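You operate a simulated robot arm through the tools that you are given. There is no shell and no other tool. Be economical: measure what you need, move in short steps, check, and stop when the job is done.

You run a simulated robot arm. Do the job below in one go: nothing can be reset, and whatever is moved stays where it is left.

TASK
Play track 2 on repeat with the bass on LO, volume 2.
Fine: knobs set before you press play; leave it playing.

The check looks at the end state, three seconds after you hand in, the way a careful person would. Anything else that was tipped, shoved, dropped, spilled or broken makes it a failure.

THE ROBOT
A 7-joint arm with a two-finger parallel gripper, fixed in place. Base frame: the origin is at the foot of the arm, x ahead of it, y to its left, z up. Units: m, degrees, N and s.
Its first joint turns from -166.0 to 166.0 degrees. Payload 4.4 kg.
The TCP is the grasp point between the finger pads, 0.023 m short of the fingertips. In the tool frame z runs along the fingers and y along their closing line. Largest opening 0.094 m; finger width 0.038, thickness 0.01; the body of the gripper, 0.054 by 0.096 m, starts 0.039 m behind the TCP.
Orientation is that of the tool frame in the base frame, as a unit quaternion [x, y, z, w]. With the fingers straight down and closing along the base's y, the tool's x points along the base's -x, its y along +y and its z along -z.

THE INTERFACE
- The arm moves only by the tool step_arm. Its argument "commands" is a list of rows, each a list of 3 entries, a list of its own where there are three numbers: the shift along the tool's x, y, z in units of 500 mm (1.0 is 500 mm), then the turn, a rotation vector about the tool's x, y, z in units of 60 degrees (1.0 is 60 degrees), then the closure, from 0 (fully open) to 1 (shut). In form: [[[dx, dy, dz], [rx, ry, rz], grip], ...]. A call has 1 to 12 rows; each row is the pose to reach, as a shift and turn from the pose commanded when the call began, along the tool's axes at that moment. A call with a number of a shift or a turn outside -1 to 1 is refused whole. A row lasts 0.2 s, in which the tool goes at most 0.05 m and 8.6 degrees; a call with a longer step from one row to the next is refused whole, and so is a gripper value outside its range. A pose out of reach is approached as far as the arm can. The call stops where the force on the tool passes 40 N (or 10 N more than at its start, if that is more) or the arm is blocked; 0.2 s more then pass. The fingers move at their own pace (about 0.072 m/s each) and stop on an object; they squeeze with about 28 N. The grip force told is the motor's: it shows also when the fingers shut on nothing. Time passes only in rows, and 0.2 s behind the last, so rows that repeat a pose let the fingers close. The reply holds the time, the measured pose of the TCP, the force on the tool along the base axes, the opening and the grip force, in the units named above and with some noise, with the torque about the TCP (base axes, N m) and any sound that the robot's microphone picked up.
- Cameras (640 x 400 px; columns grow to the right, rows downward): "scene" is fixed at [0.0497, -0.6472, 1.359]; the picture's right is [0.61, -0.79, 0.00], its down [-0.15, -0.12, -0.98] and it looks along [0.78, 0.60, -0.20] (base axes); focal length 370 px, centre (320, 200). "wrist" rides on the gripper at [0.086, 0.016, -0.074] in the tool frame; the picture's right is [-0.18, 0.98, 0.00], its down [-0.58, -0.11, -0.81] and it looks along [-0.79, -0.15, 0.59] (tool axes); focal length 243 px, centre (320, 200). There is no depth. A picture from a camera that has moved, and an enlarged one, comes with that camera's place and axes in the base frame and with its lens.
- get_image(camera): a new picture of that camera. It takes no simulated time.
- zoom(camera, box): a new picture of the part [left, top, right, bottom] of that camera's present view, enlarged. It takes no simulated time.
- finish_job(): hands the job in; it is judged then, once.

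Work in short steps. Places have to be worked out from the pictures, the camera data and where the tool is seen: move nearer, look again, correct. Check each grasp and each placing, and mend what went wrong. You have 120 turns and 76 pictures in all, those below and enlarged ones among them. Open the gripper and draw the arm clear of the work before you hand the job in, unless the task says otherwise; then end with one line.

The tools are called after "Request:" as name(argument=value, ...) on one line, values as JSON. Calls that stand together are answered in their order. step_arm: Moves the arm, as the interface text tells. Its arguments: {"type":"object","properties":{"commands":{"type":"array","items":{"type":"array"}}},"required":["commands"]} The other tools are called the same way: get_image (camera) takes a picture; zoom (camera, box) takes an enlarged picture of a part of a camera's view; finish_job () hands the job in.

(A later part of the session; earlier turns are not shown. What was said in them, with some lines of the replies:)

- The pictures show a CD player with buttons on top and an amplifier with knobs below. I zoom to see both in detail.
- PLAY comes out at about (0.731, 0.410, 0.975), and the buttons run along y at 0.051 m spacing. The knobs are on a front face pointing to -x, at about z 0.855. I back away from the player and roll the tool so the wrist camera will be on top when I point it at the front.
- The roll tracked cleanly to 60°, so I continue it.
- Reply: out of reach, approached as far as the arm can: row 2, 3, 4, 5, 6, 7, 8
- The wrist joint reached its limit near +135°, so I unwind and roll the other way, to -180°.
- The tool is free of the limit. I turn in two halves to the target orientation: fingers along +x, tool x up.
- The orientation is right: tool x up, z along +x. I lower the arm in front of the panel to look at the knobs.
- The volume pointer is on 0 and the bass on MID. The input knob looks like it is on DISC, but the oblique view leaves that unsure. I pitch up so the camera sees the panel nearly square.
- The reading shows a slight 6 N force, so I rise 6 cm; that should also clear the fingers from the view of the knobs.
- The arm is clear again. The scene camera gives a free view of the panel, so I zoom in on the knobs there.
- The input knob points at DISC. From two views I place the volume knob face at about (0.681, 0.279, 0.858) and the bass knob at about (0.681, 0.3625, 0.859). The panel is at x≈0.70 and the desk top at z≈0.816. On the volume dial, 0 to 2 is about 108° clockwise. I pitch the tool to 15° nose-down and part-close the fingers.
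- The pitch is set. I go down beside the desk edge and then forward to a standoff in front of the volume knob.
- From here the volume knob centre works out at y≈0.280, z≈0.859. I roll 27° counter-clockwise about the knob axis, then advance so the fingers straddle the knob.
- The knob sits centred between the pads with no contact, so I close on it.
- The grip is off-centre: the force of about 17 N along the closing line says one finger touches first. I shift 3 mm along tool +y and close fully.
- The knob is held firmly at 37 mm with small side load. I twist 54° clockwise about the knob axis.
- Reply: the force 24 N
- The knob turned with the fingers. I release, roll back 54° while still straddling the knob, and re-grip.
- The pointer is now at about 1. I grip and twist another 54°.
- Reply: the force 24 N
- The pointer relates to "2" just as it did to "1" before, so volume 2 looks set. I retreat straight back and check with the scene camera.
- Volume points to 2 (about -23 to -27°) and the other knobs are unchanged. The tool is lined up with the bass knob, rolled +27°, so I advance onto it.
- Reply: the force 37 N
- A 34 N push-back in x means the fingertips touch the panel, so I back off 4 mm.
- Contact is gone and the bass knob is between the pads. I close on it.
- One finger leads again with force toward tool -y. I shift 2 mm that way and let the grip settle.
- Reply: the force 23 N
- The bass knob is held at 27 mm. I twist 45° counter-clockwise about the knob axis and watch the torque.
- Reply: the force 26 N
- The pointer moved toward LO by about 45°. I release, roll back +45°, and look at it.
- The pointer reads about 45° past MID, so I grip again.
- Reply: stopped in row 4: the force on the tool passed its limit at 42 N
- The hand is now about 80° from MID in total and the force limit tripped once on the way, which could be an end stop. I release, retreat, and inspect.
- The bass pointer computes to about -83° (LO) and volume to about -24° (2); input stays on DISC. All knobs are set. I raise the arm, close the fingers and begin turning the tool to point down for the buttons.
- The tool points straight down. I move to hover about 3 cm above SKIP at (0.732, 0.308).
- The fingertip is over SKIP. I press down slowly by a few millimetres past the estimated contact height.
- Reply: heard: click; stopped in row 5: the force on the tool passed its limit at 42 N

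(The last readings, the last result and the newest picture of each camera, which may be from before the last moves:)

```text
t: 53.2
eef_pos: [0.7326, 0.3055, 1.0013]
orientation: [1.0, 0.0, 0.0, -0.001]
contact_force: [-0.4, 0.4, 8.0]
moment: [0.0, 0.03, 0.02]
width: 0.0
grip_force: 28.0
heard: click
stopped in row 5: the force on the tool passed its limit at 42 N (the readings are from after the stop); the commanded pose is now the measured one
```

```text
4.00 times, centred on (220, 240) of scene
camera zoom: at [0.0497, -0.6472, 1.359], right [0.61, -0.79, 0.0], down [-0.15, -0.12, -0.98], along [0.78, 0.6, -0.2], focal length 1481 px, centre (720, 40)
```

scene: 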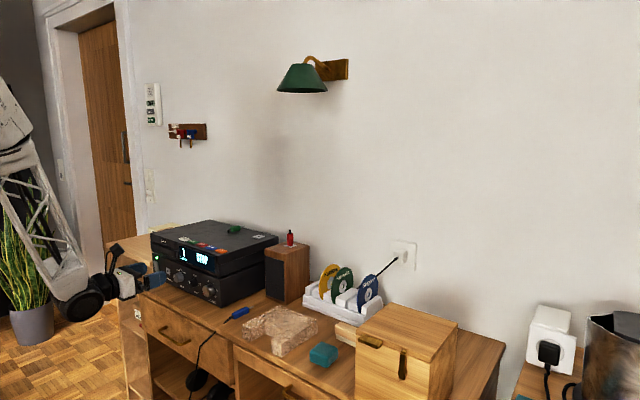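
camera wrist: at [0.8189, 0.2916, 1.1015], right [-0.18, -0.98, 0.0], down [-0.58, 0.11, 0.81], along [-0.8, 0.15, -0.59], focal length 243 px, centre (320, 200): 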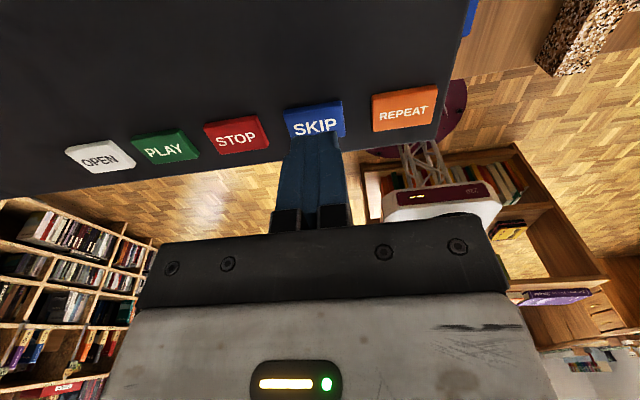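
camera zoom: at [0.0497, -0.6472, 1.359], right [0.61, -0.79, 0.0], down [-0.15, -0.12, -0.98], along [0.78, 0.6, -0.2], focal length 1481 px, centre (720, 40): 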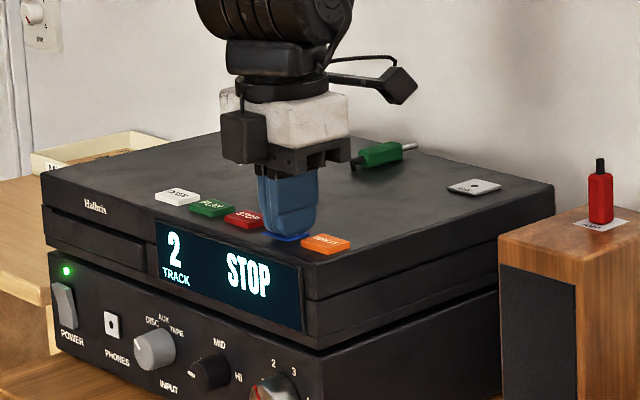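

A click sounded and the display shows track 2. I lift and move over to REPEAT.

Request:
step_arm(commands=[[[0, 0, -0.03], [0, 0, 0], 1], [[0, 0, -0.06], [0, 0, 0], 1], [[0, 0.05, -0.06], [0, 0, 0], 1], [[0, 0.097, -0.06], [0, 0, 0], 1], [[0, 0.097, -0.06], [0, 0, 0], 1]])

Request:
get_image(camera="wrist")

Request:
zoom(camera="scene", box=[140, 190, 300, 290])

```text
t: 54.4
eef_pos: [0.7324, 0.258, 1.0294]
orientation: [1.0, 0.0, 0.0, 0.0]
contact_force: [0.9, 0.3, -0.3]
moment: [-0.01, -0.01, 0.0]
width: 0.0
grip_force: 27.9
```

```text
43 pictures are left
camera wrist: at [0.8197, 0.2426, 1.1041], right [-0.18, -0.98, 0.0], down [-0.58, 0.11, 0.81], along [-0.79, 0.15, -0.59], focal length 243 px, centre (320, 200)
```

wrist: 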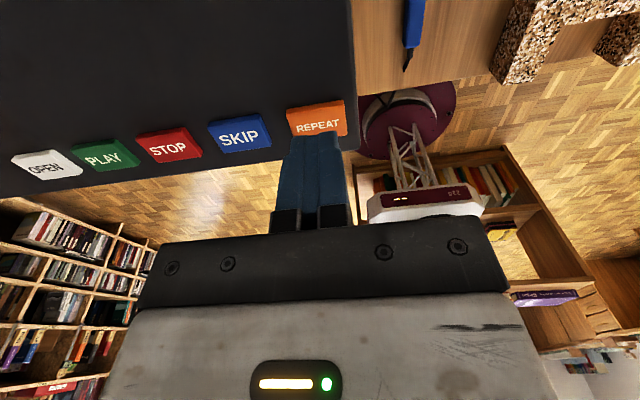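

```text
4.00 times, centred on (220, 240) of scene
camera zoom: at [0.0497, -0.6472, 1.359], right [0.61, -0.79, 0.0], down [-0.15, -0.12, -0.98], along [0.78, 0.6, -0.2], focal length 1481 px, centre (720, 40)
```

zoom: 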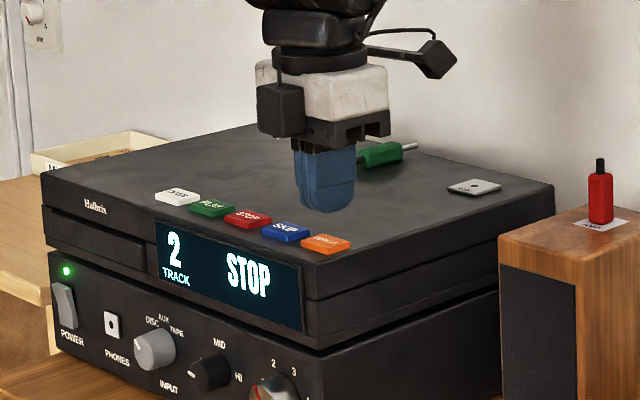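

The tip is over REPEAT, so I press it the same way.

Request:
step_arm(commands=[[[0, 0, 0.03], [0, 0, 0], 1], [[0, 0, 0.052], [0, 0, 0], 1], [[0, 0, 0.058], [0, 0, 0], 1], [[0, 0, 0.062], [0, 0, 0], 1], [[0, 0, 0.066], [0, 0, 0], 1]])

Request:
zoom(camera="scene", box=[140, 190, 300, 290])

```text
t: 55.7
eef_pos: [0.7329, 0.2577, 1.0018]
orientation: [1.0, 0.0, 0.002, 0.0]
contact_force: [-1.7, -1.0, 9.0]
moment: [0.01, 0.07, -0.04]
width: 0.0002
grip_force: 27.6
heard: click
stopped in row 5: the force on the tool passed its limit at 44 N (the readings are from after the stop); the commanded pose is now the measured one
```

```text
4.00 times, centred on (220, 240) of scene
camera zoom: at [0.0497, -0.6472, 1.359], right [0.61, -0.79, 0.0], down [-0.15, -0.12, -0.98], along [0.78, 0.6, -0.2], focal length 1481 px, centre (720, 40)
```

zoom: 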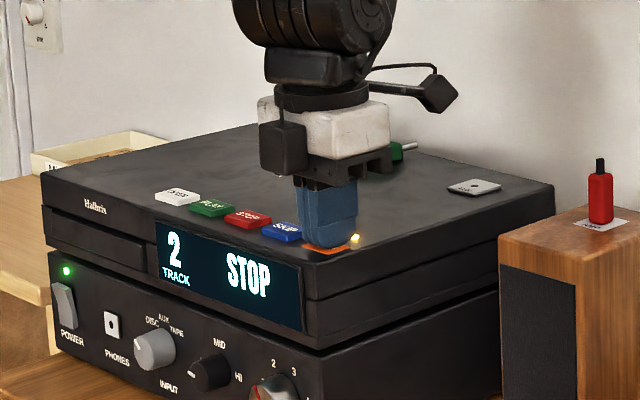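

A click, and a yellow light is on by REPEAT. I lift, travel to PLAY at y≈0.410, and recheck the knobs before pressing.

Request:
step_arm(commands=[[[0, 0, -0.03], [0, 0, 0], 1], [[0, 0, -0.06], [0, 0, 0], 1], [[0, -0.08, -0.06], [0, 0, 0], 1], [[0, -0.16, -0.06], [0, 0, 0], 1], [[0, -0.24, -0.06], [0, 0, 0], 1], [[0, -0.305, -0.06], [0, 0, 0], 1], [[0, -0.305, -0.06], [0, 0, 0], 1]])

Request:
get_image(camera="wrist")

Request:
zoom(camera="scene", box=[140, 200, 268, 310])

```text
t: 57.3
eef_pos: [0.7303, 0.4137, 1.0293]
orientation: [1.0, 0.0, 0.002, -0.001]
contact_force: [-0.3, -0.4, 0.1]
moment: [0.01, 0.01, 0.0]
width: 0.0
grip_force: 28.2
```

```text
40 pictures are left
camera wrist: at [0.8184, 0.3973, 1.1057], right [-0.18, -0.98, 0.0], down [-0.58, 0.11, 0.81], along [-0.79, 0.15, -0.59], focal length 243 px, centre (320, 200)
```

wrist: 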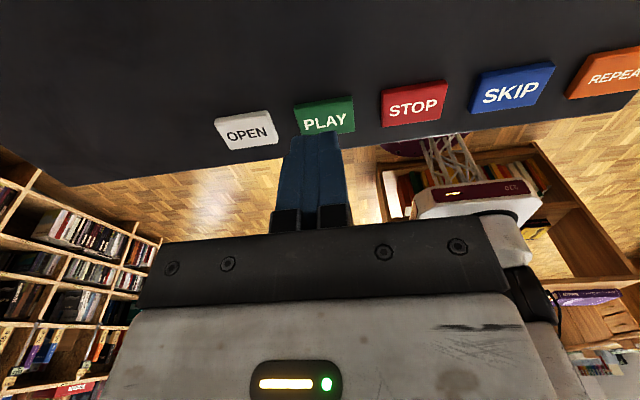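

```text
3.64 times, centred on (204, 255) of scene
camera zoom: at [0.0497, -0.6472, 1.359], right [0.61, -0.79, 0.0], down [-0.15, -0.12, -0.98], along [0.78, 0.6, -0.2], focal length 1346 px, centre (742, 0)
```

zoom: 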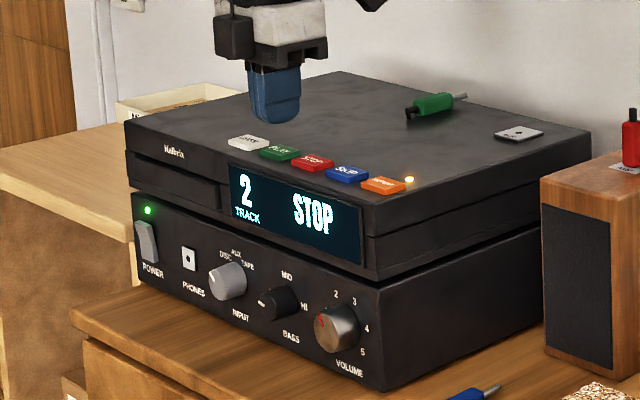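

The repeat light stays on and the knobs hold. The tip is about 4 mm past the centre of PLAY, so I shift that much while pressing.

Request:
step_arm(commands=[[[0, 0.007, 0.02], [0, 0, 0], 1], [[0, 0.007, 0.05], [0, 0, 0], 1], [[0, 0.007, 0.058], [0, 0, 0], 1], [[0, 0.007, 0.062], [0, 0, 0], 1], [[0, 0.007, 0.066], [0, 0, 0], 1]])

Request:
step_arm(commands=[[[0, 0, -0.06], [0, 0, 0], 1], [[0, 0, -0.15], [0, 0, 0], 0.8], [[0, 0, -0.24], [0, 0, 0], 0.5], [[-0.09, 0, -0.28], [0, 0, 0], 0.2], [[-0.18, 0, -0.3], [0, 0, 0], 0], [[-0.27, 0, -0.3], [0, 0, 0], 0], [[-0.36, 0, -0.3], [0, 0, 0], 0]])

Request:
zoom(camera="scene", box=[140, 200, 268, 310])

Request:
zoom(camera="scene", box=[160, 260, 224, 300])

Request:
get_image(camera="scene")

```text
t: 58.6
eef_pos: [0.7328, 0.4078, 1.0008]
orientation: [1.0, 0.0, 0.002, -0.002]
contact_force: [-0.4, 0.0, 8.3]
moment: [-0.01, 0.11, 0.03]
width: 0.0001
grip_force: 27.9
heard: click
stopped in row 5: the force on the tool passed its limit at 42 N (the readings are from after the stop); the commanded pose is now the measured one
```

```text
t: 60.2
eef_pos: [0.5493, 0.4085, 1.148]
orientation: [1.0, -0.001, 0.002, -0.002]
contact_force: [0.0, -0.3, -0.2]
moment: [0.02, 0.03, 0.08]
width: 0.094
grip_force: 0.0
```

```text
3.64 times, centred on (204, 255) of scene
camera zoom: at [0.0497, -0.6472, 1.359], right [0.61, -0.79, 0.0], down [-0.15, -0.12, -0.98], along [0.78, 0.6, -0.2], focal length 1346 px, centre (742, 0)
```

zoom: 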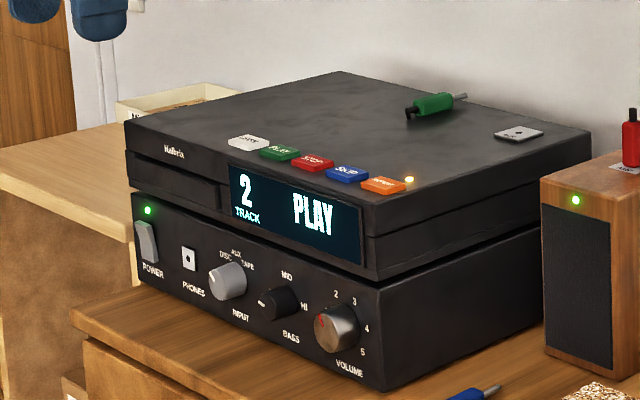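

```text
10.00 times, centred on (192, 280) of scene
camera zoom: at [0.0497, -0.6472, 1.359], right [0.61, -0.79, 0.0], down [-0.15, -0.12, -0.98], along [0.78, 0.6, -0.2], focal length 3703 px, centre (1600, -600)
```

zoom: 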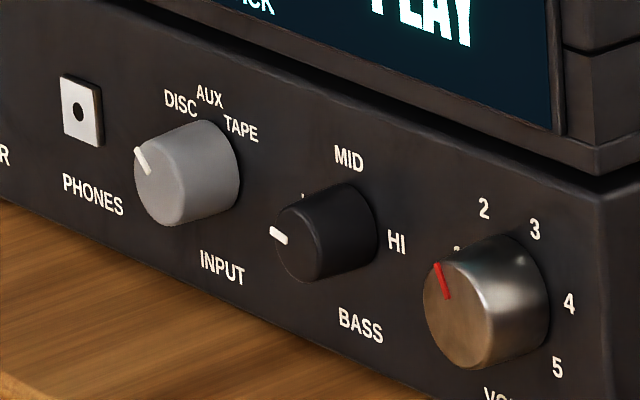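

```text
36 pictures are left
```

scene: 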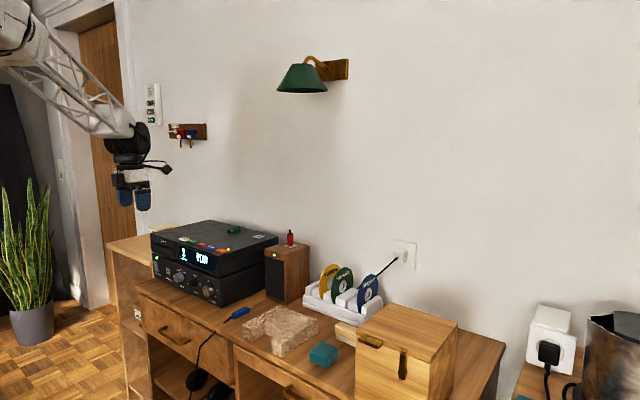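

The display reads track 2 PLAY, and both the repeat light and the speaker light are on. Bass is on LO, volume on 2, nothing else was disturbed, and the arm is clear with the gripper open. I hand in.

Request:
finish_job()

```text
The job is handed in.
```

Track 2 is playing on repeat, with the bass on LO and the volume at 2, both set before I pressed play.
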